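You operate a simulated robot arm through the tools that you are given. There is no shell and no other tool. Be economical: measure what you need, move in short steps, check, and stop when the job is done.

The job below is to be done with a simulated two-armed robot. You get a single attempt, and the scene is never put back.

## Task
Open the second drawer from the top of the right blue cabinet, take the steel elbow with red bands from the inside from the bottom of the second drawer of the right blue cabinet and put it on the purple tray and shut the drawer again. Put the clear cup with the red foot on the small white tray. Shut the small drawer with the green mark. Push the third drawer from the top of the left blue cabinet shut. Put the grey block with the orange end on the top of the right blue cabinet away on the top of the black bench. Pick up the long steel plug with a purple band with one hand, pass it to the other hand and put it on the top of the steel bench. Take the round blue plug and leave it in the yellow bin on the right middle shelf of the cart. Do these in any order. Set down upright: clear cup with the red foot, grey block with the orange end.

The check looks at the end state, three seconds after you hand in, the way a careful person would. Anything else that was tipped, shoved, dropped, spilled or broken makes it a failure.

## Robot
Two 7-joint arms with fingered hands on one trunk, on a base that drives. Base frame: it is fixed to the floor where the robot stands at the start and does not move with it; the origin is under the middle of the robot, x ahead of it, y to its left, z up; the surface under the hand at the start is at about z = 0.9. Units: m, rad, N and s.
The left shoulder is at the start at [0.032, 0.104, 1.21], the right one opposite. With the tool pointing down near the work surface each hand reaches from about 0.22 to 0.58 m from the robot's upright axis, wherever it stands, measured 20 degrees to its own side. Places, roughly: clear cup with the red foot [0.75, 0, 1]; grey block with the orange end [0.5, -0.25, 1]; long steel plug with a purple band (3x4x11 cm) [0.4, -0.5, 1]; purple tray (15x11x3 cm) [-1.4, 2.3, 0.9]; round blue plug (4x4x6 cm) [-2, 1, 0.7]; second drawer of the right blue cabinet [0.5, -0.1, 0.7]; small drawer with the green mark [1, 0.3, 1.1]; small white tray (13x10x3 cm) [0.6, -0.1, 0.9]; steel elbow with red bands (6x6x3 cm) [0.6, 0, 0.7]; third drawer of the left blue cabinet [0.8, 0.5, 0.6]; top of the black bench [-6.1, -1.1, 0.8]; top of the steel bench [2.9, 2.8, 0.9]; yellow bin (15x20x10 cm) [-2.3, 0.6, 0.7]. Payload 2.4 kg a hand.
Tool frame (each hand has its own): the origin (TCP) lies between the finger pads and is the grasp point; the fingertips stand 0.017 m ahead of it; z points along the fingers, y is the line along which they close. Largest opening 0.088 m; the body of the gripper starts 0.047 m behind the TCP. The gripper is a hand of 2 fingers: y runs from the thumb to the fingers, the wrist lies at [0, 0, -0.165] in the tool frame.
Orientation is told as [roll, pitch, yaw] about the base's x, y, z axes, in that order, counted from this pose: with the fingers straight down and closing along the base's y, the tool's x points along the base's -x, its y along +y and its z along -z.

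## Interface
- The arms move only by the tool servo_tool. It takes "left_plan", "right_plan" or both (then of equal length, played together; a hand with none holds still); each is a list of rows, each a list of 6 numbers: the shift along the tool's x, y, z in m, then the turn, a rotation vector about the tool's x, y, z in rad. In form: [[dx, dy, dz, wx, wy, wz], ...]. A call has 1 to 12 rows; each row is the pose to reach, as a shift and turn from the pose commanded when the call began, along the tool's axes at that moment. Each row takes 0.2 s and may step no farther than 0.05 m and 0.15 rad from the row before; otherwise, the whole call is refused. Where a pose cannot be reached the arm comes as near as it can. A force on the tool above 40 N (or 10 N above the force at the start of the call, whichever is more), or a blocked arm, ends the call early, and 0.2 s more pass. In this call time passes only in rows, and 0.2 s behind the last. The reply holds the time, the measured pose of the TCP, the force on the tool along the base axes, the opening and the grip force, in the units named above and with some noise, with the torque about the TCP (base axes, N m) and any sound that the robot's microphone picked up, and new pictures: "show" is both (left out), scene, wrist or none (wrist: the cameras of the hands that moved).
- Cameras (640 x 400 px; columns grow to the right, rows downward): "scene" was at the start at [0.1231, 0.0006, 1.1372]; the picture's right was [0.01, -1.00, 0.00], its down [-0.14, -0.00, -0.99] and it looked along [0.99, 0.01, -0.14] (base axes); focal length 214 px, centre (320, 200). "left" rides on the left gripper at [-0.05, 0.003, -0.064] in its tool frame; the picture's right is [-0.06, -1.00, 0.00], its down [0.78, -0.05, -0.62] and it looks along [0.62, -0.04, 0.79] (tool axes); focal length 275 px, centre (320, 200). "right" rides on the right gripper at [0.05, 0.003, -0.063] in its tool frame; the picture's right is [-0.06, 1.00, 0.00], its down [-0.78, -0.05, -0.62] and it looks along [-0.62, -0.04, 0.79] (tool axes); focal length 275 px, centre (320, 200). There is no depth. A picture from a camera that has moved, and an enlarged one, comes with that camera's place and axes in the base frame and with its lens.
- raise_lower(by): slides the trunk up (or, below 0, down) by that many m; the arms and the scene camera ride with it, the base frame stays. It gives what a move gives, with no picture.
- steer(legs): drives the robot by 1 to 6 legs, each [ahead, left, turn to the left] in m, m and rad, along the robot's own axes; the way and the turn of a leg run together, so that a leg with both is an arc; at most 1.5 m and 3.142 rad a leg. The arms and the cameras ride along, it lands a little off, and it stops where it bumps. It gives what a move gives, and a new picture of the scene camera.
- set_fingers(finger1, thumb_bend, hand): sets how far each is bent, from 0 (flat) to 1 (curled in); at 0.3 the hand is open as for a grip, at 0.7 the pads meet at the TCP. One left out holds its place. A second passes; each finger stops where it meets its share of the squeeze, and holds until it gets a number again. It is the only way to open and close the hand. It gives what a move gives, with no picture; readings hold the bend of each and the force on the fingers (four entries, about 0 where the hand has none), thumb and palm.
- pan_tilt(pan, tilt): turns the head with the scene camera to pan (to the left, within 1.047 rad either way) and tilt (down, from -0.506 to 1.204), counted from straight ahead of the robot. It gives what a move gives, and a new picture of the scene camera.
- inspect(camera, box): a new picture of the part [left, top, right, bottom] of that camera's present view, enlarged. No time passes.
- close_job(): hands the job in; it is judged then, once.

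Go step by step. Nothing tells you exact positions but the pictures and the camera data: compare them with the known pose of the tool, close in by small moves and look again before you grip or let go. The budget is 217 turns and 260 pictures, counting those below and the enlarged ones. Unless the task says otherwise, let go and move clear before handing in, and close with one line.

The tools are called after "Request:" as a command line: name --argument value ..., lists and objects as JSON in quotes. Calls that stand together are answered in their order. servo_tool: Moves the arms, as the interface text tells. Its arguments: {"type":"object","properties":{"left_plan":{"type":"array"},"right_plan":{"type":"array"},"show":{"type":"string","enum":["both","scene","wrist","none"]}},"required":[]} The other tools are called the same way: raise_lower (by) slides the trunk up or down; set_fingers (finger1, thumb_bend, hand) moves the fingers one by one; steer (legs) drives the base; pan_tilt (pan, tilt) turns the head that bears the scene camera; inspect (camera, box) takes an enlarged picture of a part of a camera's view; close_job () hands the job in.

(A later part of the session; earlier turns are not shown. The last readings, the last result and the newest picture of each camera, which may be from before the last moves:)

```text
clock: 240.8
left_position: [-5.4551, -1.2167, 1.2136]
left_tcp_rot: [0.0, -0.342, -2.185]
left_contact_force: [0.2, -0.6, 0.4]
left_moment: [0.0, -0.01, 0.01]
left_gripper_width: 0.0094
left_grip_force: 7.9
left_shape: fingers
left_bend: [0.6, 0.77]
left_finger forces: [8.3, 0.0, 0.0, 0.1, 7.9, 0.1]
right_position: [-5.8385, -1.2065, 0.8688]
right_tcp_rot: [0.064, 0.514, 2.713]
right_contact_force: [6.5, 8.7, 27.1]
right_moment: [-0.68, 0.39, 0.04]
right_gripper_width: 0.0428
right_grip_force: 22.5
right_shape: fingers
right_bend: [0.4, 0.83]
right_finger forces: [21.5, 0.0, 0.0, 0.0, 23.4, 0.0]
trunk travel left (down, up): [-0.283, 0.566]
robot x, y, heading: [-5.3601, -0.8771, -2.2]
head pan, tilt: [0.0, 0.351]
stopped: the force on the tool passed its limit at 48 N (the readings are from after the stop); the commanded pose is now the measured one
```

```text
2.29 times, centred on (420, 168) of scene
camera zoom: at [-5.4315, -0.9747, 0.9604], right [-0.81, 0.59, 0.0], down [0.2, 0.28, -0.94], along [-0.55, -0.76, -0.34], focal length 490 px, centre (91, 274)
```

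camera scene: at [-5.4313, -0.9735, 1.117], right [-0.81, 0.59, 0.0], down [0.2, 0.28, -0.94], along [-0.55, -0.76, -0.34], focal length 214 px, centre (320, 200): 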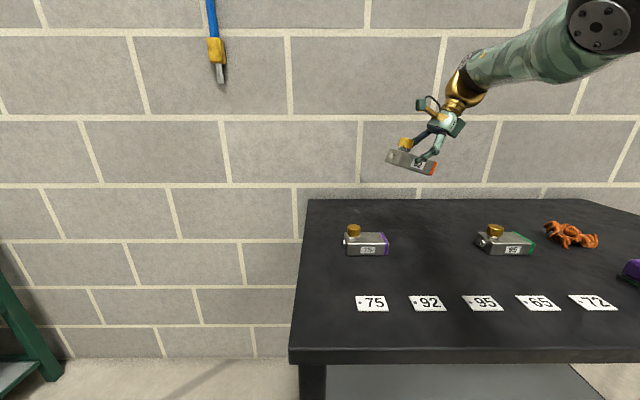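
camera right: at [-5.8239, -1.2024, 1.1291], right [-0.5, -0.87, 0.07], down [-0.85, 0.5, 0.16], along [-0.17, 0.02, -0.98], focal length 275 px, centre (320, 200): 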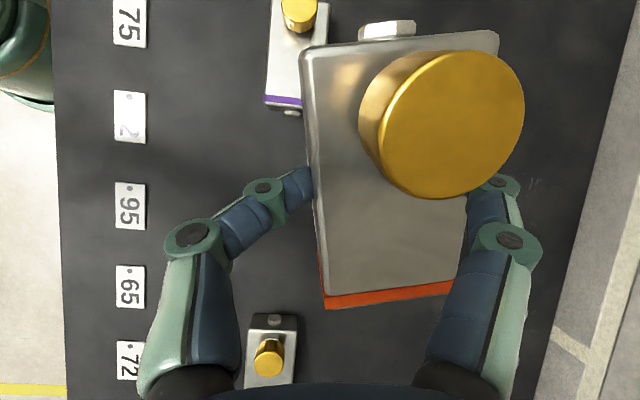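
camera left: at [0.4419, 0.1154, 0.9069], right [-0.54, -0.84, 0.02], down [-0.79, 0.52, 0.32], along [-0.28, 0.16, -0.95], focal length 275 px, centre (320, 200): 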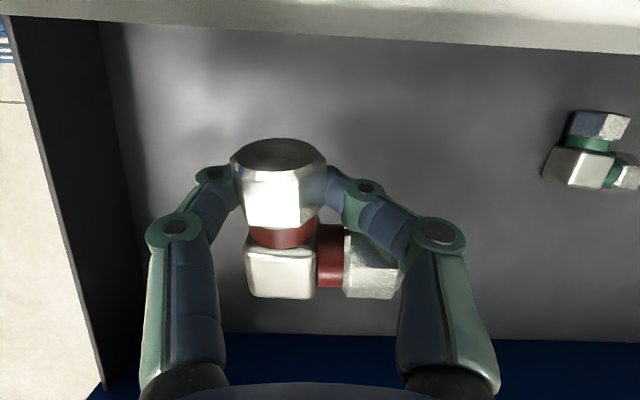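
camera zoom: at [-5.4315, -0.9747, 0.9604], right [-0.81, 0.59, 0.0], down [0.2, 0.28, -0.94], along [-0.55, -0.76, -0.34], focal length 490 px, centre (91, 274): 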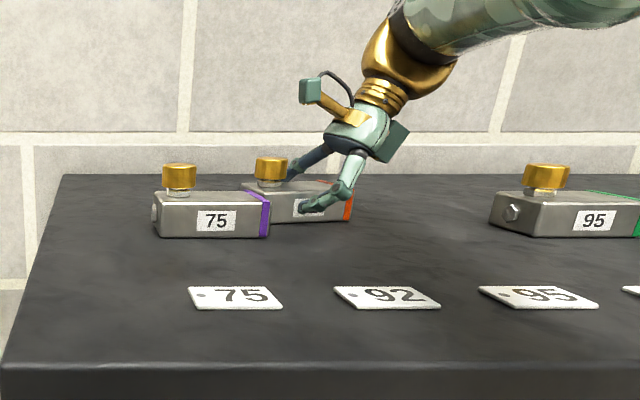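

The bench surface is a bit higher than thought (about z 0.84), and the block has landed very close behind block 75. I'll lift slightly, move right 4 cm and set it down again.

Request:
raise_lower --by 0.05

Request:
steer --legs '[[0, -0.045, 0]]'

Request:
inspect --camera "right" --box '[0, 0, 640, 400]'

```text
clock: 241.8
left_position: [-5.4594, -1.2215, 1.2626]
left_tcp_rot: [0.003, -0.338, -2.186]
left_contact_force: [0.1, -0.2, -1.1]
left_moment: [0.01, 0.01, 0.0]
left_gripper_width: 0.0096
left_grip_force: 7.9
left_shape: fingers
left_bend: [0.6, 0.77]
left_finger forces: [8.4, 0.0, 0.0, 0.0, 7.9, 0.0]
right_position: [-5.8383, -1.2055, 0.9236]
right_tcp_rot: [0.07, 0.512, 2.716]
right_contact_force: [0.1, 0.7, -9.6]
right_moment: [0.18, -0.1, 0.01]
right_gripper_width: 0.0398
right_grip_force: 17.1
right_shape: fingers
right_bend: [0.39, 0.74]
right_finger forces: [17.6, 0.1, 0.0, 0.0, 17.2, 0.0]
trunk travel left (down, up): [-0.333, 0.516]
robot x, y, heading: [-5.3624, -0.8739, -2.202]
head pan, tilt: [0.0, 0.351]
```

```text
clock: 242.7
left_position: [-5.4956, -1.191, 1.264]
left_tcp_rot: [0.002, -0.338, -2.186]
left_contact_force: [0.8, 0.1, -1.8]
left_moment: [-0.01, 0.05, 0.03]
left_gripper_width: 0.0094
left_grip_force: 8.5
left_shape: fingers
left_bend: [0.6, 0.77]
left_finger forces: [8.4, 0.0, 0.0, 0.0, 8.0, 0.0]
right_position: [-5.8752, -1.1791, 0.9235]
right_tcp_rot: [0.073, 0.512, 2.716]
right_contact_force: [0.4, 1.6, -9.2]
right_moment: [0.19, -0.08, -0.01]
right_gripper_width: 0.0398
right_grip_force: 17.7
right_shape: fingers
right_bend: [0.39, 0.74]
right_finger forces: [17.5, 0.0, 0.1, 0.0, 17.4, 0.1]
trunk travel left (down, up): [-0.333, 0.516]
robot x, y, heading: [-5.3966, -0.8485, -2.207]
head pan, tilt: [0.0, 0.351]
camera scene: at [-5.4696, -0.9487, 1.01], right [-0.81, 0.59, 0.0], down [0.2, 0.28, -0.94], along [-0.55, -0.76, -0.34], focal length 214 px, centre (320, 200)
```

scene: 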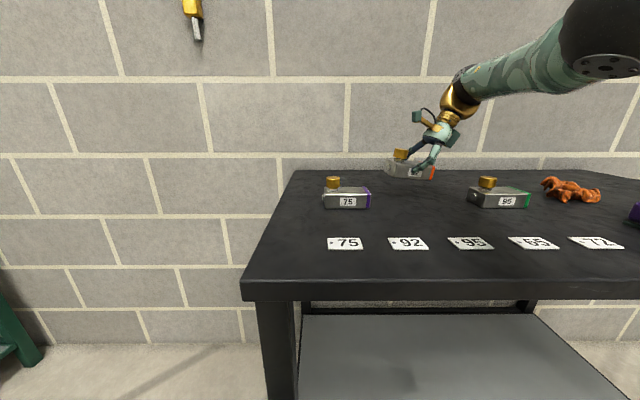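

```text
1.00 times, centred on (320, 200) of right (not enlarged: the box is as wide or as high as the picture)
camera zoom: at [-5.8637, -1.1826, 1.0031], right [-0.49, -0.87, 0.03], down [-0.86, 0.49, 0.15], along [-0.15, 0.05, -0.99], focal length 275 px, centre (320, 200)
```

zoom: 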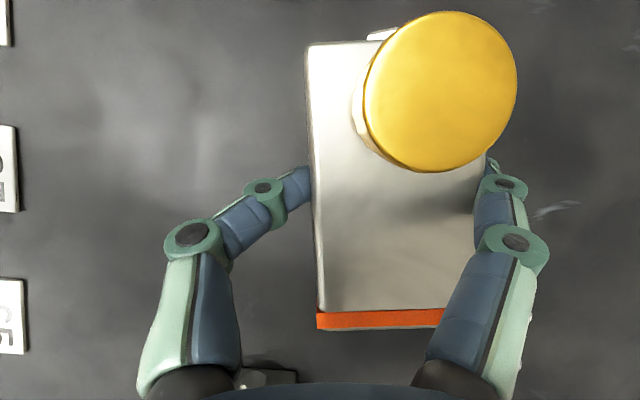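

Clear of both neighbours and level. Lowering again, slowly at the end.

Request:
raise_lower --by -0.042

Request:
raise_lower --by -0.006

Request:
inspect --camera "scene" --box '[280, 80, 560, 255]'

```text
clock: 243.5
left_position: [-5.494, -1.1928, 1.2218]
left_tcp_rot: [0.003, -0.339, -2.185]
left_contact_force: [-0.1, -0.5, 0.0]
left_moment: [-0.02, 0.06, -0.03]
left_gripper_width: 0.0095
left_grip_force: 7.8
left_shape: fingers
left_bend: [0.6, 0.77]
left_finger forces: [8.2, 0.1, 0.0, 0.0, 7.8, 0.1]
right_position: [-5.8752, -1.1788, 0.8819]
right_tcp_rot: [0.072, 0.512, 2.714]
right_contact_force: [0.6, -0.3, -8.7]
right_moment: [0.21, -0.08, 0.01]
right_gripper_width: 0.0401
right_grip_force: 17.9
right_shape: fingers
right_bend: [0.39, 0.74]
right_finger forces: [17.8, 0.1, 0.0, 0.0, 17.4, 0.0]
trunk travel left (down, up): [-0.291, 0.558]
robot x, y, heading: [-5.3981, -0.8444, -2.203]
head pan, tilt: [0.0, 0.351]
```

```text
clock: 244.1
left_position: [-5.4943, -1.1927, 1.216]
left_tcp_rot: [0.001, -0.337, -2.187]
left_contact_force: [0.6, -0.1, -0.2]
left_moment: [-0.02, 0.02, 0.01]
left_gripper_width: 0.0094
left_grip_force: 8.8
left_shape: fingers
left_bend: [0.6, 0.77]
left_finger forces: [8.3, 0.0, 0.0, 0.0, 7.9, 0.0]
right_position: [-5.8759, -1.1799, 0.8766]
right_tcp_rot: [0.072, 0.512, 2.716]
right_contact_force: [-0.2, -1.0, -2.0]
right_moment: [0.16, -0.07, 0.03]
right_gripper_width: 0.0403
right_grip_force: 19.0
right_shape: fingers
right_bend: [0.38, 0.75]
right_finger forces: [19.8, 0.0, 0.0, 0.0, 17.9, 0.1]
trunk travel left (down, up): [-0.285, 0.564]
robot x, y, heading: [-5.3961, -0.8487, -2.198]
head pan, tilt: [0.0, 0.351]
```

```text
2.29 times, centred on (420, 168) of scene
camera zoom: at [-5.4698, -0.9502, 0.9619], right [-0.81, 0.59, 0.0], down [0.2, 0.28, -0.94], along [-0.55, -0.76, -0.34], focal length 490 px, centre (91, 274)
```

zoom: 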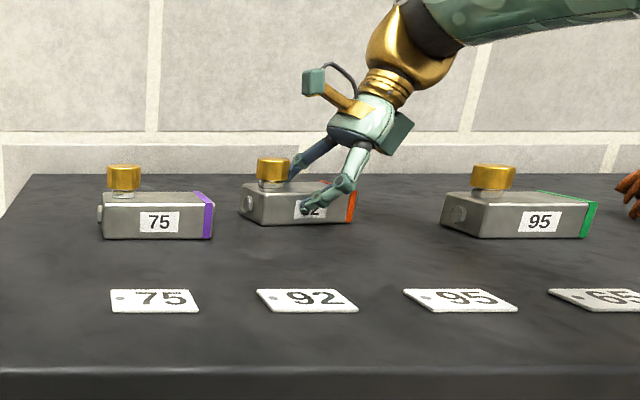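

Right behind its label and bearing on the bench. Two more millimetres, then release.

Request:
raise_lower --by -0.003

Request:
set_fingers --hand "right" --finger1 0.3 --thumb_bend 0.3

Request:
raise_lower --by 0.2

Request:
inspect --camera "scene" --box '[200, 100, 520, 300]'

```text
clock: 244.6
left_position: [-5.494, -1.1913, 1.213]
left_tcp_rot: [0.003, -0.342, -2.187]
left_contact_force: [0.4, -0.9, -0.8]
left_moment: [0.02, 0.0, 0.0]
left_gripper_width: 0.0097
left_grip_force: 7.7
left_shape: fingers
left_bend: [0.6, 0.77]
left_finger forces: [8.3, 0.0, 0.1, 0.0, 8.0, 0.0]
right_position: [-5.8735, -1.1795, 0.8733]
right_tcp_rot: [0.075, 0.51, 2.719]
right_contact_force: [2.7, 0.0, 6.3]
right_moment: [-0.07, -0.02, 0.02]
right_gripper_width: 0.0404
right_grip_force: 20.0
right_shape: fingers
right_bend: [0.38, 0.77]
right_finger forces: [20.6, 0.0, 0.0, 0.0, 19.2, 0.1]
trunk travel left (down, up): [-0.282, 0.567]
robot x, y, heading: [-5.397, -0.8448, -2.201]
head pan, tilt: [0.0, 0.351]
```

```text
clock: 245.6
left_position: [-5.4942, -1.1918, 1.2132]
left_tcp_rot: [0.001, -0.338, -2.187]
left_contact_force: [-1.0, 0.1, -0.4]
left_moment: [-0.03, 0.04, -0.01]
left_gripper_width: 0.0094
left_grip_force: 7.8
left_shape: fingers
left_bend: [0.6, 0.77]
left_finger forces: [8.3, 0.0, 0.1, 0.0, 7.9, 0.1]
right_position: [-5.8752, -1.1793, 0.8736]
right_tcp_rot: [0.073, 0.511, 2.716]
right_contact_force: [-0.8, -2.4, 5.0]
right_moment: [-0.23, 0.12, 0.07]
right_gripper_width: 0.0917
right_grip_force: 2.6
right_shape: fingers
right_bend: [0.24, 0.3]
right_finger forces: [5.2, 0.0, 0.0, 0.0, 0.0, 0.1]
trunk travel left (down, up): [-0.282, 0.567]
robot x, y, heading: [-5.396, -0.8463, -2.197]
head pan, tilt: [0.0, 0.351]
```

```text
clock: 247.8
left_position: [-5.4945, -1.1928, 1.4119]
left_tcp_rot: [0.002, -0.337, -2.188]
left_contact_force: [-0.4, 0.1, -0.5]
left_moment: [-0.06, 0.03, -0.01]
left_gripper_width: 0.0095
left_grip_force: 7.8
left_shape: fingers
left_bend: [0.61, 0.77]
left_finger forces: [8.2, 0.0, 0.0, 0.1, 7.9, 0.1]
right_position: [-5.8713, -1.1749, 1.1043]
right_tcp_rot: [0.137, 0.496, 2.748]
right_contact_force: [0.5, 0.9, 0.5]
right_moment: [0.02, -0.01, -0.03]
right_gripper_width: 0.0842
right_grip_force: 0.0
right_shape: fingers
right_bend: [0.3, 0.3]
right_finger forces: [0.1, 0.1, 0.0, 0.0, 0.0, 0.1]
trunk travel left (down, up): [-0.482, 0.367]
robot x, y, heading: [-5.3957, -0.8444, -2.202]
head pan, tilt: [0.0, 0.351]
```

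```text
2.00 times, centred on (360, 200) of scene
camera zoom: at [-5.4666, -0.9457, 1.1599], right [-0.81, 0.59, 0.0], down [0.2, 0.28, -0.94], along [-0.55, -0.76, -0.34], focal length 429 px, centre (240, 200)
```

zoom: 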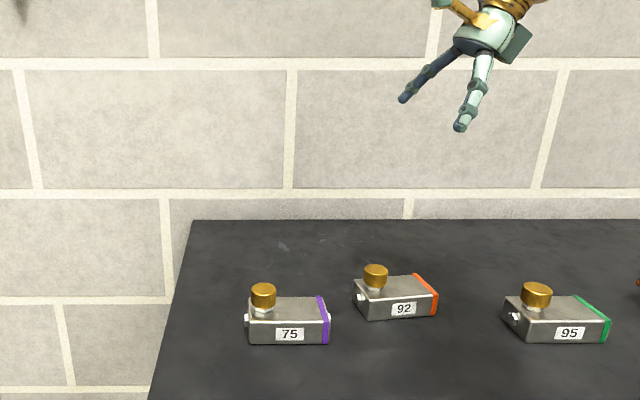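

The block stands upright behind label 92. Resetting the right hand to a compact, downward pose and backing away from the bench.

Request:
steer --legs '[[-0.4, 0, 0]]'

Request:
servo_tool --right_plan '[[0.008, -0.017, -0.009, 0.045, -0.04, -0.128], [0.016, -0.033, -0.017, 0.09, -0.08, -0.256], [0.025, -0.05, -0.026, 0.135, -0.12, -0.384], [0.033, -0.066, -0.035, 0.18, -0.16, -0.512], [0.041, -0.083, -0.043, 0.225, -0.2, -0.64], [0.049, -0.1, -0.052, 0.27, -0.24, -0.768], [0.057, -0.116, -0.061, 0.315, -0.28, -0.896], [0.066, -0.133, -0.07, 0.36, -0.32, -1.024], [0.074, -0.149, -0.078, 0.405, -0.36, -1.152], [0.082, -0.166, -0.087, 0.45, -0.4, -1.28]]' --show "none"

```text
clock: 250.2
left_position: [-5.2634, -0.8729, 1.4135]
left_tcp_rot: [0.001, -0.339, -2.198]
left_contact_force: [0.0, 0.2, -0.3]
left_moment: [-0.01, 0.02, 0.01]
left_gripper_width: 0.0092
left_grip_force: 8.5
left_shape: fingers
left_bend: [0.61, 0.77]
left_finger forces: [8.3, 0.1, 0.1, 0.0, 7.9, 0.0]
right_position: [-5.6408, -0.8506, 1.1047]
right_tcp_rot: [0.137, 0.496, 2.734]
right_contact_force: [0.7, 1.3, 0.2]
right_moment: [0.01, 0.03, -0.01]
right_gripper_width: 0.0839
right_grip_force: 0.1
right_shape: fingers
right_bend: [0.3, 0.3]
right_finger forces: [0.0, 0.0, 0.0, 0.1, 0.0, 0.0]
trunk travel left (down, up): [-0.482, 0.367]
robot x, y, heading: [-5.1597, -0.5321, -2.217]
head pan, tilt: [0.0, 0.351]
camera scene: at [-5.2325, -0.6269, 1.16], right [-0.8, 0.6, 0.0], down [0.21, 0.27, -0.94], along [-0.56, -0.75, -0.34], focal length 214 px, centre (320, 200)
```

scene: 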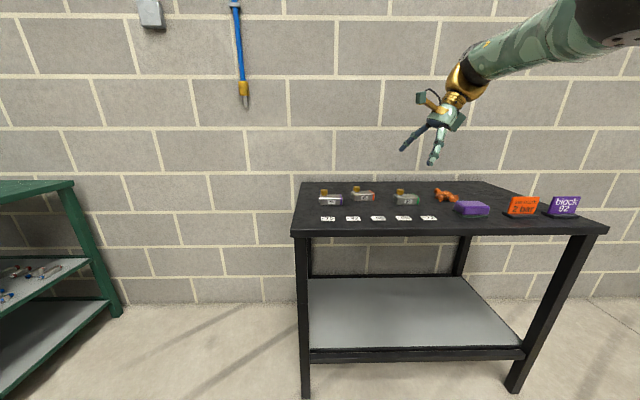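

```text
clock: 252.4
left_position: [-5.2636, -0.8733, 1.4135]
left_tcp_rot: [0.002, -0.338, -2.199]
left_contact_force: [0.1, -0.1, -0.5]
left_moment: [-0.04, -0.02, 0.01]
left_gripper_width: 0.0093
left_grip_force: 8.4
left_shape: fingers
left_bend: [0.61, 0.77]
left_finger forces: [8.3, 0.1, 0.0, 0.0, 7.8, 0.0]
right_position: [-5.5319, -0.7041, 1.1994]
right_tcp_rot: [-0.044, -0.033, -2.274]
right_contact_force: [0.0, 0.1, -0.1]
right_moment: [0.01, 0.02, 0.01]
right_gripper_width: 0.084
right_grip_force: 0.1
right_shape: fingers
right_bend: [0.3, 0.3]
right_finger forces: [0.1, 0.1, 0.0, 0.1, 0.0, 0.1]
trunk travel left (down, up): [-0.482, 0.367]
robot x, y, heading: [-5.1595, -0.5285, -2.215]
head pan, tilt: [0.0, 0.351]
```

Now to the purple tray with the elbow: driving back up the aisle to behind the counter and facing it.

Request:
steer --legs '[[0, 0, 3.036], [1.45, 0, 0], [1.45, 0, 0], [1.4, 0, 0], [0, 0, -1.394]]'

```text
clock: 283.7
left_position: [-1.6982, 2.3544, 1.4122]
left_tcp_rot: [0.002, -0.338, -0.657]
left_contact_force: [-0.1, -0.3, -0.7]
left_moment: [-0.02, -0.04, 0.01]
left_gripper_width: 0.0089
left_grip_force: 8.5
left_shape: fingers
left_bend: [0.61, 0.77]
left_finger forces: [8.3, 0.0, 0.1, 0.0, 7.6, 0.1]
right_position: [-1.872, 2.0906, 1.1994]
right_tcp_rot: [-0.044, -0.033, -0.733]
right_contact_force: [-0.2, 1.2, -0.3]
right_moment: [-0.01, -0.03, 0.04]
right_gripper_width: 0.0842
right_grip_force: 0.0
right_shape: fingers
right_bend: [0.3, 0.3]
right_finger forces: [0.1, 0.1, 0.0, 0.0, 0.0, 0.0]
trunk travel left (down, up): [-0.482, 0.367]
robot x, y, heading: [-2.0386, 2.4669, -0.675]
head pan, tilt: [0.0, 0.351]
camera scene: at [-1.9417, 2.3911, 1.16], right [-0.62, -0.78, 0.0], down [-0.27, 0.21, -0.94], along [0.73, -0.58, -0.34], focal length 214 px, centre (320, 200)
```

scene: 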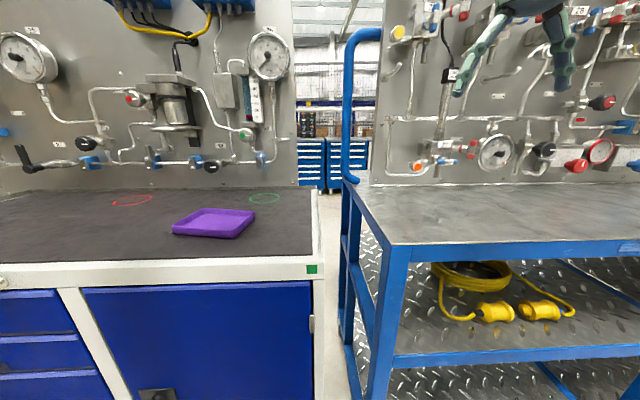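

The purple tray is ahead-left. Small drive to line up the left hand with it.

Request:
steer --legs '[[0, 0.13, 0], [0.1, 0, 0]]'

Request:
servo_tool --left_plan '[[-0.02, 0, 0.03, 0, 0, 0], [-0.04, 0, 0.06, 0, 0, 0], [-0.05, 0, 0.1, 0, 0, 0], [-0.055, 0, 0.145, 0, 0, 0], [-0.055, 0.01, 0.19, 0, 0, 0], [-0.055, 0.02, 0.235, 0, 0, 0], [-0.05, 0.02, 0.28, 0, 0, 0], [-0.04, 0.02, 0.325, 0, 0, 0]]' --show "both"

```text
clock: 285.7
left_position: [-1.5376, 2.3931, 1.4113]
left_tcp_rot: [0.002, -0.338, -0.654]
left_contact_force: [-1.4, -0.7, 0.1]
left_moment: [-0.02, 0.03, -0.02]
left_gripper_width: 0.0088
left_grip_force: 8.2
left_shape: fingers
left_bend: [0.61, 0.77]
left_finger forces: [8.3, 0.1, 0.0, 0.0, 7.8, 0.1]
right_position: [-1.7122, 2.1294, 1.1982]
right_tcp_rot: [-0.043, -0.032, -0.729]
right_contact_force: [-0.4, 0.3, 0.1]
right_moment: [-0.01, 0.03, -0.02]
right_gripper_width: 0.0842
right_grip_force: 0.0
right_shape: fingers
right_bend: [0.3, 0.3]
right_finger forces: [0.0, 0.0, 0.0, 0.0, 0.0, 0.1]
trunk travel left (down, up): [-0.482, 0.367]
robot x, y, heading: [-1.8765, 2.5099, -0.666]
head pan, tilt: [0.0, 0.351]
camera scene: at [-1.7827, 2.4291, 1.1598], right [-0.62, -0.78, 0.0], down [-0.27, 0.21, -0.94], along [0.74, -0.58, -0.34], focal length 214 px, centre (320, 200)
```

scene: 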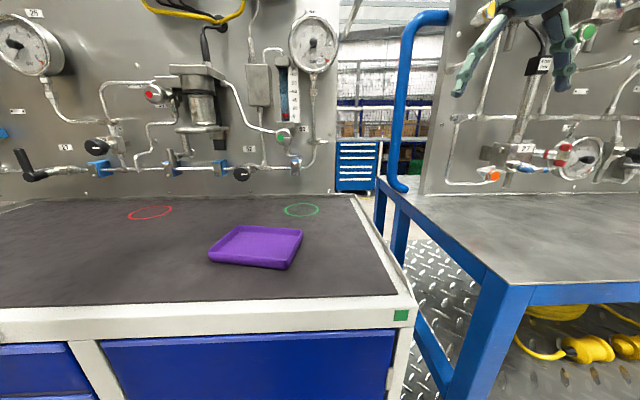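

```text
clock: 287.5
left_position: [-1.411, 2.3198, 1.1178]
left_tcp_rot: [0.002, -0.338, -0.655]
left_contact_force: [0.5, 0.4, -1.4]
left_moment: [-0.02, 0.02, 0.02]
left_gripper_width: 0.0087
left_grip_force: 8.1
left_shape: fingers
left_bend: [0.61, 0.77]
left_finger forces: [8.1, 0.0, 0.0, 0.1, 7.7, 0.1]
right_position: [-1.7127, 2.1301, 1.1985]
right_tcp_rot: [-0.045, -0.032, -0.73]
right_contact_force: [0.3, 0.0, 0.3]
right_moment: [0.0, -0.01, -0.01]
right_gripper_width: 0.0841
right_grip_force: 0.0
right_shape: fingers
right_bend: [0.3, 0.3]
right_finger forces: [0.1, 0.0, 0.0, 0.1, 0.0, 0.0]
trunk travel left (down, up): [-0.482, 0.367]
robot x, y, heading: [-1.8823, 2.507, -0.663]
head pan, tilt: [0.0, 0.351]
camera scene: at [-1.7835, 2.4297, 1.16], right [-0.62, -0.78, 0.0], down [-0.27, 0.21, -0.94], along [0.74, -0.58, -0.34], focal length 214 px, centre (320, 200)
camera left: at [-1.3877, 2.3067, 1.1943], right [-0.56, -0.83, 0.02], down [-0.78, 0.54, 0.32], along [-0.28, 0.17, -0.95], focal length 275 px, centre (320, 200)
```

scene: 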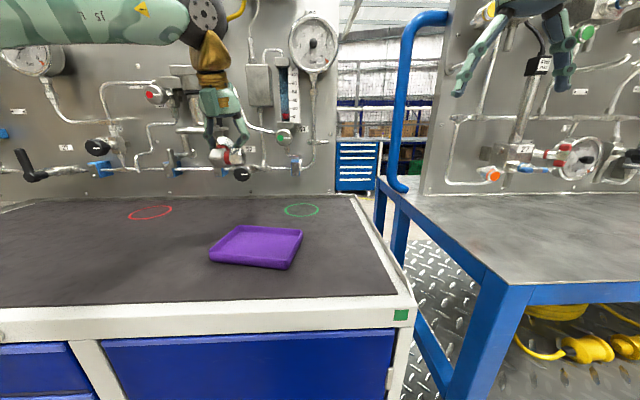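
left: 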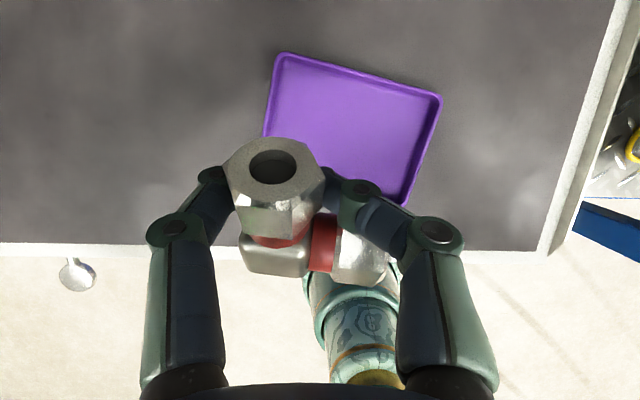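

Tray centre is about 3 cm right of the elbow. Shifting and lowering toward it.

Request:
servo_tool --left_plan '[[-0.01, -0.011, 0.02, 0, 0, 0], [-0.005, -0.022, 0.05, 0, 0, 0], [0.008, -0.022, 0.085, 0, 0, 0], [0.02, -0.022, 0.12, 0, 0, 0], [0.0305, -0.022, 0.147, 0, 0, 0]]' --show "both"

Request:
inspect --camera "scene" --box '[160, 130, 352, 290]'

```text
clock: 288.7
left_position: [-1.4078, 2.2926, 0.9736]
left_tcp_rot: [0.001, -0.34, -0.654]
left_contact_force: [0.3, 0.4, -1.5]
left_moment: [0.01, 0.01, 0.0]
left_gripper_width: 0.0088
left_grip_force: 8.1
left_shape: fingers
left_bend: [0.61, 0.77]
left_finger forces: [8.0, 0.0, 0.1, 0.1, 7.7, 0.0]
right_position: [-1.7135, 2.1295, 1.1993]
right_tcp_rot: [-0.043, -0.033, -0.729]
right_contact_force: [0.9, 0.1, 0.0]
right_moment: [-0.01, -0.03, -0.03]
right_gripper_width: 0.084
right_grip_force: 0.0
right_shape: fingers
right_bend: [0.3, 0.3]
right_finger forces: [0.0, 0.0, 0.1, 0.0, 0.1, 0.1]
trunk travel left (down, up): [-0.482, 0.367]
robot x, y, heading: [-1.8785, 2.5038, -0.668]
head pan, tilt: [0.0, 0.351]
camera scene: at [-1.7836, 2.4298, 1.16], right [-0.62, -0.78, 0.0], down [-0.27, 0.21, -0.94], along [0.74, -0.58, -0.34], focal length 214 px, centre (320, 200)
camera left: at [-1.3849, 2.2792, 1.0504], right [-0.56, -0.83, 0.02], down [-0.78, 0.54, 0.32], along [-0.28, 0.17, -0.95], focal length 275 px, centre (320, 200)
```

scene: 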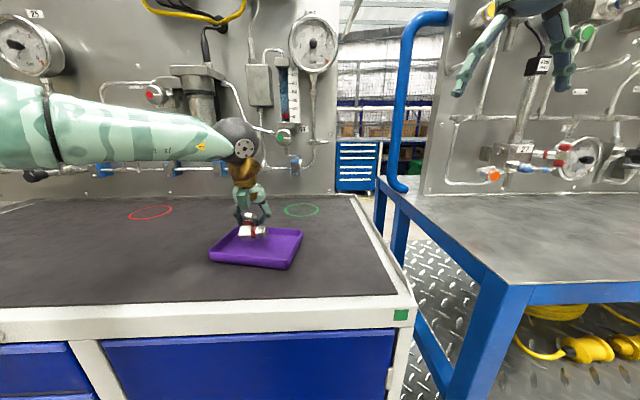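
left: 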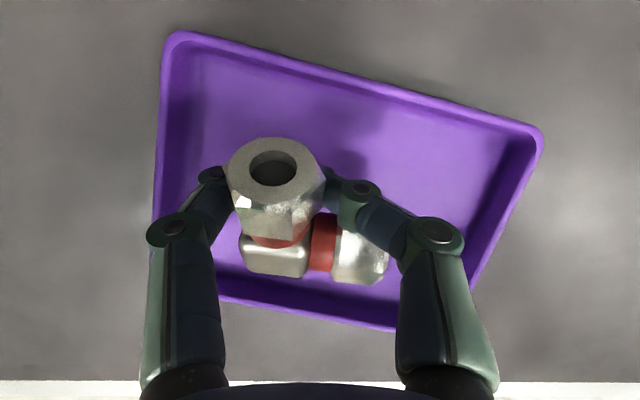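

```text
2.50 times, centred on (256, 210) of scene
camera zoom: at [-1.7836, 2.4298, 1.16], right [-0.62, -0.78, 0.0], down [-0.27, 0.21, -0.94], along [0.74, -0.58, -0.34], focal length 536 px, centre (480, 175)
```

zoom: 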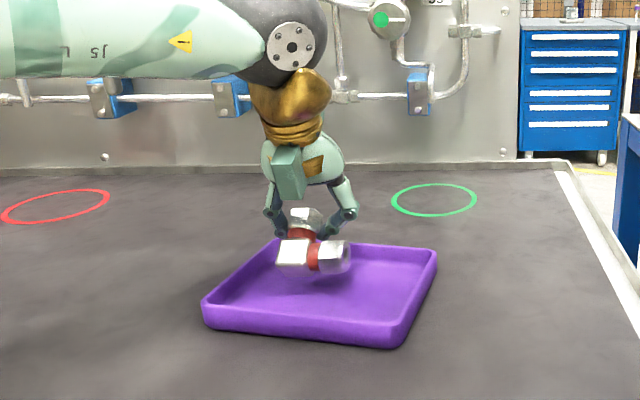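

Elbow is within the tray outline. Shifting 1.5 cm right and lowering gently until contact.

Request:
servo_tool --left_plan '[[0.003, -0.015, 0.009, 0, 0, 0], [0.006, -0.015, 0.018, 0, 0, 0], [0.0075, -0.015, 0.0225, 0, 0, 0], [0.009, -0.015, 0.027, 0, 0, 0]]' --show "wrist"

```text
clock: 289.7
left_position: [-1.4146, 2.2782, 0.9448]
left_tcp_rot: [0.001, -0.341, -0.655]
left_contact_force: [0.0, 0.9, 11.7]
left_moment: [0.21, -0.19, 0.01]
left_gripper_width: 0.0077
left_grip_force: 13.0
left_shape: fingers
left_bend: [0.65, 0.77]
left_finger forces: [18.5, 0.0, 0.0, 0.0, 7.3, 0.0]
right_position: [-1.7144, 2.1297, 1.1998]
right_tcp_rot: [-0.044, -0.036, -0.729]
right_contact_force: [-0.3, -0.3, 0.7]
right_moment: [0.0, 0.01, 0.02]
right_gripper_width: 0.0844
right_grip_force: 0.0
right_shape: fingers
right_bend: [0.3, 0.3]
right_finger forces: [0.0, 0.0, 0.0, 0.1, 0.1, 0.0]
trunk travel left (down, up): [-0.482, 0.367]
robot x, y, heading: [-1.8774, 2.5036, -0.669]
head pan, tilt: [0.0, 0.351]
camera left: at [-1.3923, 2.266, 1.0209], right [-0.56, -0.83, 0.02], down [-0.78, 0.54, 0.32], along [-0.28, 0.16, -0.95], focal length 275 px, centre (320, 200)
```

left: 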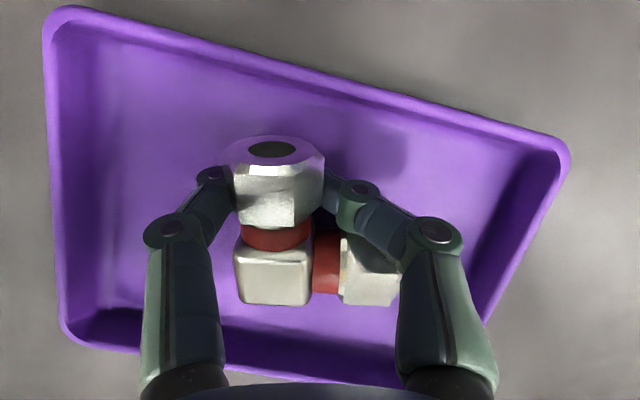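

Contact made inside the tray. Opening and rising.

Request:
set_fingers --hand "left" --finger1 0.42 --thumb_bend 0.42

Request:
servo_tool --left_plan '[[-0.007, 0, -0.019, 0, 0, 0], [-0.014, 0, -0.038, 0, 0, 0], [-0.025, 0, -0.075, 0, 0, 0], [-0.04, 0, -0.115, 0, 0, 0], [-0.045, 0, -0.16, 0, 0, 0]]' --show "wrist"

```text
clock: 290.7
left_position: [-1.4137, 2.2795, 0.9455]
left_tcp_rot: [-0.001, -0.347, -0.653]
left_contact_force: [8.4, 1.4, 33.6]
left_moment: [-0.8, 0.33, 0.14]
left_gripper_width: 0.0464
left_grip_force: 16.3
left_shape: fingers
left_bend: [0.42, 0.51]
left_finger forces: [0.1, 0.0, 0.1, 0.1, 33.3, 0.0]
right_position: [-1.7145, 2.1317, 1.2009]
right_tcp_rot: [-0.044, -0.035, -0.729]
right_contact_force: [0.9, 0.5, -0.7]
right_moment: [0.02, 0.0, 0.01]
right_gripper_width: 0.0843
right_grip_force: 0.1
right_shape: fingers
right_bend: [0.3, 0.3]
right_finger forces: [0.1, 0.0, 0.0, 0.1, 0.1, 0.0]
trunk travel left (down, up): [-0.482, 0.367]
robot x, y, heading: [-1.8802, 2.5057, -0.667]
head pan, tilt: [0.0, 0.351]
```

```text
clock: 291.9
left_position: [-1.4258, 2.2826, 1.106]
left_tcp_rot: [0.001, -0.339, -0.655]
left_contact_force: [1.2, -0.4, -0.5]
left_moment: [0.01, -0.03, 0.02]
left_gripper_width: 0.0569
left_grip_force: 0.0
left_shape: fingers
left_bend: [0.42, 0.42]
left_finger forces: [0.1, 0.1, 0.1, 0.0, 0.1, 0.0]
right_position: [-1.7129, 2.1297, 1.1992]
right_tcp_rot: [-0.042, -0.033, -0.729]
right_contact_force: [1.0, 0.4, 0.2]
right_moment: [0.0, 0.03, -0.03]
right_gripper_width: 0.0843
right_grip_force: 0.1
right_shape: fingers
right_bend: [0.3, 0.3]
right_finger forces: [0.0, 0.0, 0.0, 0.1, 0.0, 0.0]
trunk travel left (down, up): [-0.482, 0.367]
robot x, y, heading: [-1.8785, 2.5035, -0.665]
head pan, tilt: [0.0, 0.351]
camera left: at [-1.4033, 2.2696, 1.1827], right [-0.56, -0.83, 0.02], down [-0.78, 0.54, 0.32], along [-0.28, 0.17, -0.95], focal length 275 px, centre (320, 200)
```

left: 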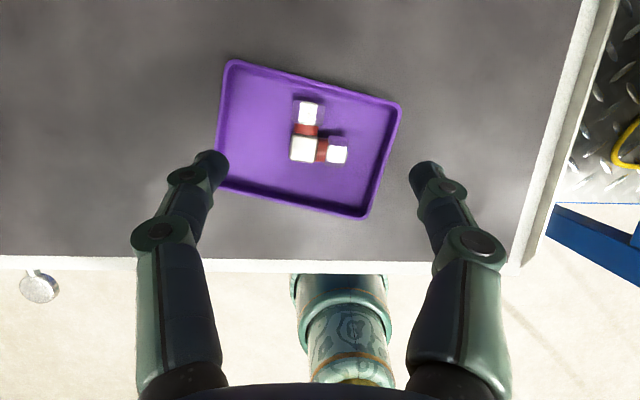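

The elbow lies in the purple tray. Next the blue plug: I'll back off and drive around to the cart's front side.

Request:
steer --legs '[[-0.25, 0, 0], [-0.11, 1.0, 0], [1.053, 0.764, 0], [0.907, -0.749, 0], [0.332, -1.393, 0], [0, 0, -3.105]]'

```text
clock: 324.2
left_position: [-1.0593, 1.2151, 1.1056]
left_tcp_rot: [0.003, -0.34, 2.454]
left_contact_force: [-0.5, -0.2, 0.4]
left_moment: [-0.02, -0.01, 0.02]
left_gripper_width: 0.0567
left_grip_force: 0.1
left_shape: fingers
left_bend: [0.42, 0.42]
left_finger forces: [0.0, 0.0, 0.0, 0.0, 0.0, 0.0]
right_position: [-0.7669, 1.3582, 1.1985]
right_tcp_rot: [-0.044, -0.033, 2.378]
right_contact_force: [0.0, -0.5, 0.6]
right_moment: [-0.05, -0.01, -0.01]
right_gripper_width: 0.084
right_grip_force: 0.1
right_shape: fingers
right_bend: [0.3, 0.3]
right_finger forces: [0.0, 0.1, 0.0, 0.1, 0.1, 0.0]
trunk travel left (down, up): [-0.482, 0.367]
robot x, y, heading: [-0.6142, 0.9772, 2.438]
head pan, tilt: [0.0, 0.351]
camera scene: at [-0.7042, 1.0552, 1.16], right [0.65, 0.76, 0.0], down [0.26, -0.22, -0.94], along [-0.72, 0.61, -0.34], focal length 214 px, centre (320, 200)
```

scene: 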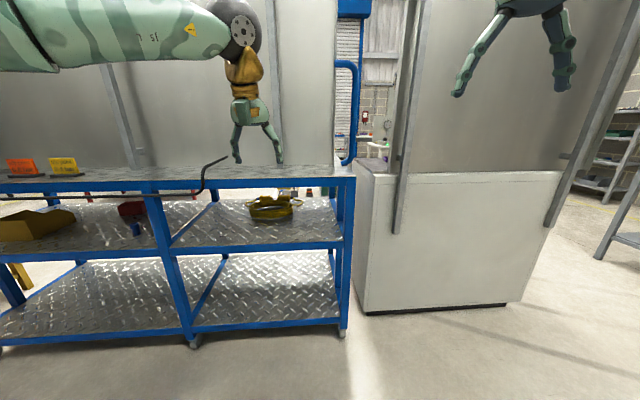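

I see the bin, red bin and blue plug on the middle shelf left of centre. Zooming.

Request:
inspect --camera "scene" --box '[0, 140, 240, 290]'

```text
2.67 times, centred on (120, 215) of scene
camera zoom: at [-0.7042, 1.0552, 1.16], right [0.65, 0.76, 0.0], down [0.26, -0.22, -0.94], along [-0.72, 0.61, -0.34], focal length 572 px, centre (853, 160)
```

zoom: 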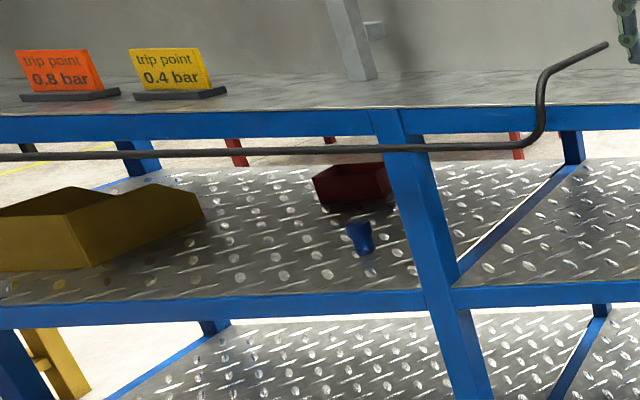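

Plug is about 16 cm inside the shelf edge, left of the post. I'll drive in front of it, lower the trunk and point the left hand forward.

Request:
steer --legs '[[0.21, 0.705, 0], [0, 0, 0.1]]'

Request:
raise_lower --by -0.4

Request:
servo_tool --left_plan '[[0, 0, 0, 0, -0.14, 0], [0, 0, 0, 0, -0.28, 0], [0, 0, 0, 0, -0.42, 0], [0, 0, 0, 0, -0.56, 0], [0, 0, 0, 0, -0.7, 0], [0, 0, 0, 0, -0.84, 0], [0, 0, 0, 0, -0.96, 0]]' --right_plan '[[0, 0, -0.04, 0, 0, 0], [0, 0, -0.08, 0, 0, 0], [0, 0, -0.12, 0, 0, 0], [0, 0, -0.16, 0, 0, 0], [0, 0, -0.2, 0, 0, 0], [0, 0, -0.24, 0, 0, 0], [0, 0, -0.28, 0, 0, 0]]' --show "both"

```text
clock: 328.9
left_position: [-1.7143, 0.7645, 1.106]
left_tcp_rot: [0.002, -0.337, 2.543]
left_contact_force: [0.8, 0.0, 0.2]
left_moment: [0.0, 0.02, -0.01]
left_gripper_width: 0.0567
left_grip_force: 0.1
left_shape: fingers
left_bend: [0.42, 0.42]
left_finger forces: [0.1, 0.0, 0.0, 0.0, 0.1, 0.0]
right_position: [-1.4358, 0.9322, 1.1993]
right_tcp_rot: [-0.044, -0.032, 2.467]
right_contact_force: [0.5, -0.6, 0.2]
right_moment: [-0.02, -0.01, -0.01]
right_gripper_width: 0.084
right_grip_force: 0.1
right_shape: fingers
right_bend: [0.3, 0.3]
right_finger forces: [0.0, 0.0, 0.0, 0.0, 0.0, 0.0]
trunk travel left (down, up): [-0.482, 0.367]
robot x, y, heading: [-1.2455, 0.565, 2.527]
head pan, tilt: [0.0, 0.351]
camera scene: at [-1.3458, 0.635, 1.16], right [0.58, 0.82, 0.0], down [0.28, -0.2, -0.94], along [-0.77, 0.54, -0.34], focal length 214 px, centre (320, 200)
```

scene: 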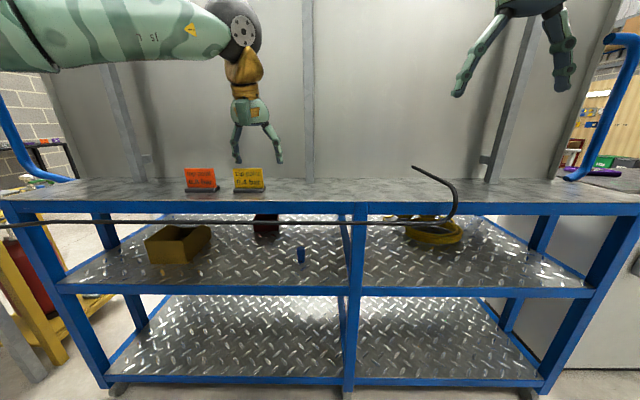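

```text
clock: 332.7
left_position: [-1.7142, 0.7637, 0.7066]
left_tcp_rot: [0.001, -0.34, 2.543]
left_contact_force: [0.1, -0.2, -0.1]
left_moment: [-0.01, -0.02, -0.02]
left_gripper_width: 0.0566
left_grip_force: 0.0
left_shape: fingers
left_bend: [0.42, 0.42]
left_finger forces: [0.0, 0.1, 0.0, 0.1, 0.0, 0.1]
right_position: [-1.4345, 0.9311, 0.7985]
right_tcp_rot: [-0.045, -0.034, 2.466]
right_contact_force: [-0.5, -0.6, -0.2]
right_moment: [0.0, 0.0, 0.02]
right_gripper_width: 0.0841
right_grip_force: 0.1
right_shape: fingers
right_bend: [0.3, 0.3]
right_finger forces: [0.0, 0.1, 0.1, 0.0, 0.0, 0.0]
trunk travel left (down, up): [-0.082, 0.767]
robot x, y, heading: [-1.248, 0.5628, 2.526]
head pan, tilt: [0.0, 0.351]
```

```text
clock: 334.3
left_position: [-1.713, 0.7631, 0.7055]
left_tcp_rot: [0.001, -1.04, 2.541]
left_contact_force: [0.4, -1.0, -0.2]
left_moment: [-0.01, 0.0, -0.03]
left_gripper_width: 0.0568
left_grip_force: 0.1
left_shape: fingers
left_bend: [0.42, 0.42]
left_finger forces: [0.0, 0.0, 0.0, 0.0, 0.0, 0.0]
left hand out of reach, approached as far as the arm can: row 6, 7
right_position: [-1.4636, 0.9147, 1.0107]
right_tcp_rot: [-0.044, -0.034, 2.468]
right_contact_force: [0.0, 0.2, 0.8]
right_moment: [-0.01, 0.02, -0.01]
right_gripper_width: 0.084
right_grip_force: 0.1
right_shape: fingers
right_bend: [0.3, 0.3]
right_finger forces: [0.1, 0.0, 0.0, 0.0, 0.1, 0.1]
right hand out of reach, approached as far as the arm can: row 5, 6, 7
trunk travel left (down, up): [-0.082, 0.767]
robot x, y, heading: [-1.2504, 0.5638, 2.527]
head pan, tilt: [0.0, 0.351]
camera scene: at [-1.3581, 0.6438, 0.7614], right [0.58, 0.82, 0.0], down [0.28, -0.2, -0.94], along [-0.77, 0.54, -0.34], focal length 214 px, centre (320, 200)
camera right: at [-1.4263, 0.8776, 1.0717], right [-0.67, -0.74, -0.04], down [-0.58, 0.49, 0.65], along [-0.46, 0.46, -0.76], focal length 275 px, centre (320, 200)
camera left: at [-1.6904, 0.7445, 0.7809], right [0.54, 0.84, 0.05], down [0.8, -0.48, -0.36], along [-0.28, 0.24, -0.93], focal length 275 px, centre (320, 200)
```

scene: 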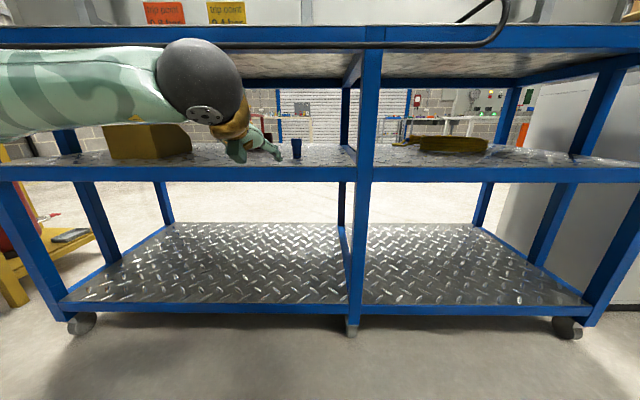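
right: 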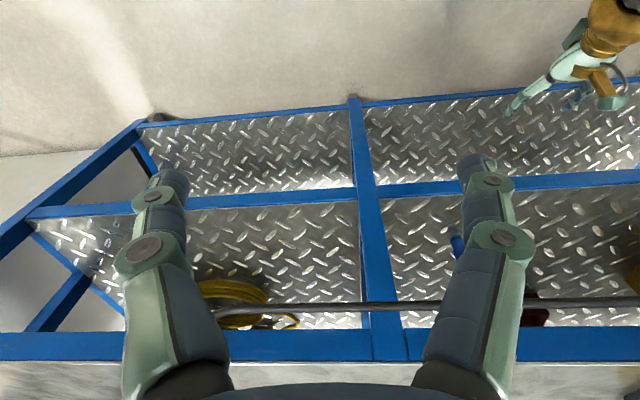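
left: 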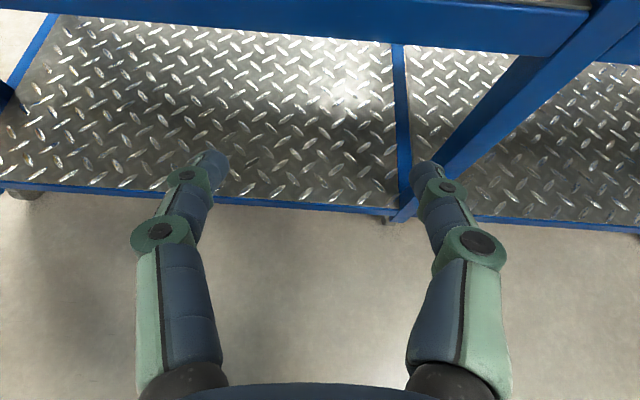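

The plug is about 31 cm ahead of the hand and 3–4 cm to the right; there is clearance under the rod. I'll shift right, open a bit, and drive in 20 cm.

Request:
servo_tool --left_plan '[[0, -0.018, 0, 0, 0, 0], [0, -0.036, 0, 0, 0, 0]]' --show "none"

Request:
set_fingers --hand "left" --finger1 0.34 --thumb_bend 0.34

Request:
steer --legs '[[0.2, 0, 0]]'

Request:
inspect --camera "left" --box '[0, 0, 640, 400]'

```text
clock: 334.9
left_position: [-1.6949, 0.7935, 0.7053]
left_tcp_rot: [0.001, -1.039, 2.541]
left_contact_force: [-0.1, 0.0, 0.4]
left_moment: [0.02, 0.05, 0.0]
left_gripper_width: 0.0566
left_grip_force: 0.1
left_shape: fingers
left_bend: [0.42, 0.42]
left_finger forces: [0.0, 0.0, 0.0, 0.0, 0.0, 0.0]
right_position: [-1.4626, 0.9146, 1.0103]
right_tcp_rot: [-0.044, -0.033, 2.466]
right_contact_force: [-0.4, 0.1, 1.0]
right_moment: [0.0, 0.03, -0.04]
right_gripper_width: 0.0841
right_grip_force: 0.0
right_shape: fingers
right_bend: [0.3, 0.3]
right_finger forces: [0.0, 0.0, 0.0, 0.0, 0.0, 0.0]
trunk travel left (down, up): [-0.082, 0.767]
robot x, y, heading: [-1.2485, 0.5652, 2.524]
head pan, tilt: [0.0, 0.351]
```

```text
clock: 335.9
left_position: [-1.695, 0.7943, 0.7058]
left_tcp_rot: [0.004, -1.038, 2.542]
left_contact_force: [0.6, 0.6, 0.4]
left_moment: [0.0, -0.02, -0.04]
left_gripper_width: 0.0748
left_grip_force: 0.1
left_shape: fingers
left_bend: [0.34, 0.34]
left_finger forces: [0.0, 0.0, 0.0, 0.1, 0.0, 0.0]
right_position: [-1.4625, 0.9137, 1.0097]
right_tcp_rot: [-0.044, -0.034, 2.465]
right_contact_force: [0.3, -0.7, 0.2]
right_moment: [0.01, 0.01, -0.02]
right_gripper_width: 0.084
right_grip_force: 0.1
right_shape: fingers
right_bend: [0.3, 0.3]
right_finger forces: [0.1, 0.1, 0.0, 0.0, 0.0, 0.0]
trunk travel left (down, up): [-0.082, 0.767]
robot x, y, heading: [-1.2458, 0.5658, 2.522]
head pan, tilt: [0.0, 0.351]
```

```text
clock: 337.5
left_position: [-1.8576, 0.9091, 0.7055]
left_tcp_rot: [0.002, -1.038, 2.54]
left_contact_force: [-0.8, -0.4, 0.9]
left_moment: [-0.01, -0.01, -0.01]
left_gripper_width: 0.075
left_grip_force: 0.0
left_shape: fingers
left_bend: [0.34, 0.34]
left_finger forces: [0.0, 0.1, 0.0, 0.0, 0.1, 0.1]
right_position: [-1.6261, 1.0296, 1.0096]
right_tcp_rot: [-0.043, -0.034, 2.469]
right_contact_force: [0.0, -0.7, -1.0]
right_moment: [-0.02, -0.01, 0.0]
right_gripper_width: 0.0839
right_grip_force: 0.0
right_shape: fingers
right_bend: [0.3, 0.3]
right_finger forces: [0.0, 0.0, 0.0, 0.0, 0.0, 0.1]
trunk travel left (down, up): [-0.082, 0.767]
robot x, y, heading: [-1.4067, 0.6777, 2.528]
head pan, tilt: [0.0, 0.351]
camera scene: at [-1.5213, 0.7588, 0.7615], right [0.58, 0.82, 0.0], down [0.28, -0.2, -0.94], along [-0.77, 0.54, -0.34], focal length 214 px, centre (320, 200)
```

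scene: 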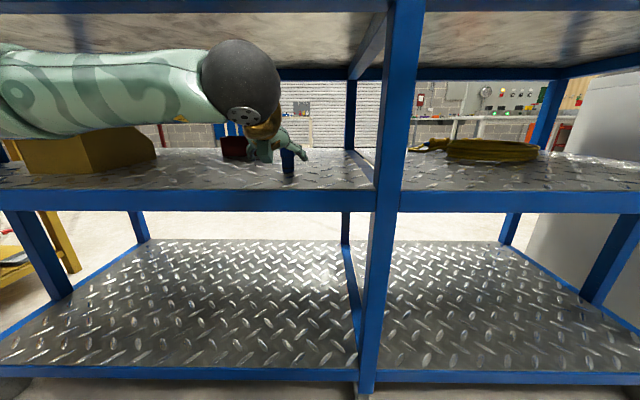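

```text
1.00 times, centred on (320, 200) of left (not enlarged: the box is as wide or as high as the picture)
camera zoom: at [-1.8352, 0.8893, 0.7806], right [0.54, 0.84, 0.05], down [0.8, -0.48, -0.36], along [-0.28, 0.24, -0.93], focal length 275 px, centre (320, 200)
```

zoom: 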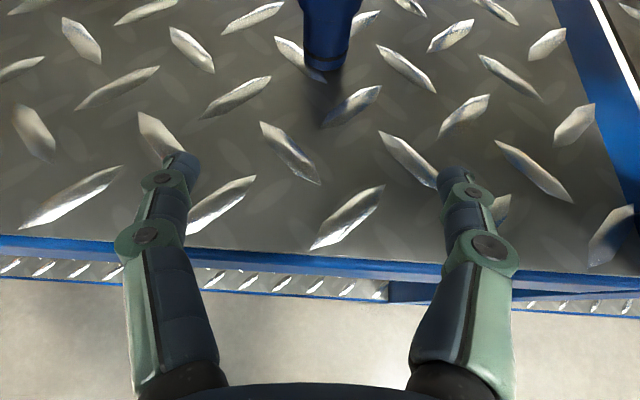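

Aligned: the plug is 11.5 cm straight ahead. Driving 10 cm and checking.

Request:
steer --legs '[[0.1, 0, 0]]'

Request:
inspect --camera "left" --box '[0, 0, 640, 400]'

```text
clock: 338.6
left_position: [-1.9404, 0.9649, 0.7061]
left_tcp_rot: [0.003, -1.039, 2.541]
left_contact_force: [-0.3, 0.9, -0.3]
left_moment: [0.0, -0.02, -0.03]
left_gripper_width: 0.0748
left_grip_force: 0.0
left_shape: fingers
left_bend: [0.34, 0.34]
left_finger forces: [0.1, 0.0, 0.0, 0.1, 0.1, 0.0]
right_position: [-1.7065, 1.087, 1.0111]
right_tcp_rot: [-0.044, -0.033, 2.467]
right_contact_force: [0.8, -0.6, 0.6]
right_moment: [-0.03, 0.0, 0.0]
right_gripper_width: 0.0839
right_grip_force: 0.1
right_shape: fingers
right_bend: [0.3, 0.3]
right_finger forces: [0.1, 0.0, 0.0, 0.0, 0.1, 0.1]
trunk travel left (down, up): [-0.082, 0.767]
robot x, y, heading: [-1.4925, 0.7369, 2.53]
head pan, tilt: [0.0, 0.351]
camera scene: at [-1.6023, 0.8157, 0.7615], right [0.58, 0.82, 0.0], down [0.28, -0.2, -0.94], along [-0.77, 0.54, -0.34], focal length 214 px, centre (320, 200)
```

scene: 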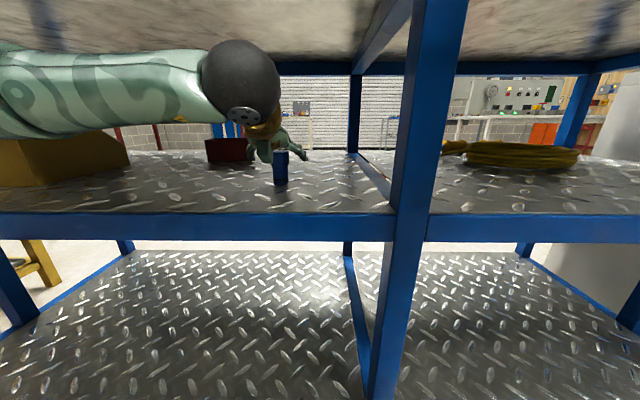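

```text
1.00 times, centred on (320, 200) of left (not enlarged: the box is as wide or as high as the picture)
camera zoom: at [-1.9162, 0.9461, 0.7806], right [0.54, 0.84, 0.05], down [0.8, -0.48, -0.36], along [-0.28, 0.24, -0.93], focal length 275 px, centre (320, 200)
```

zoom: 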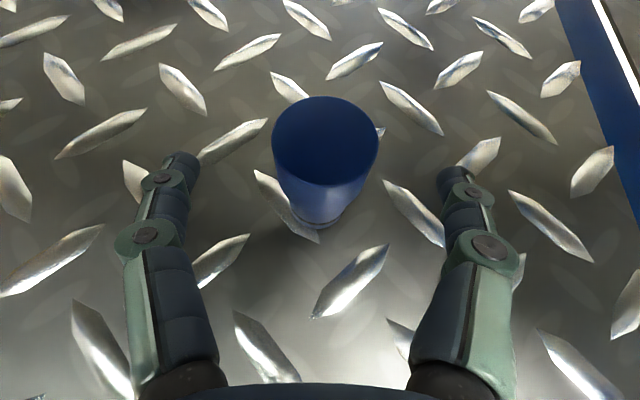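

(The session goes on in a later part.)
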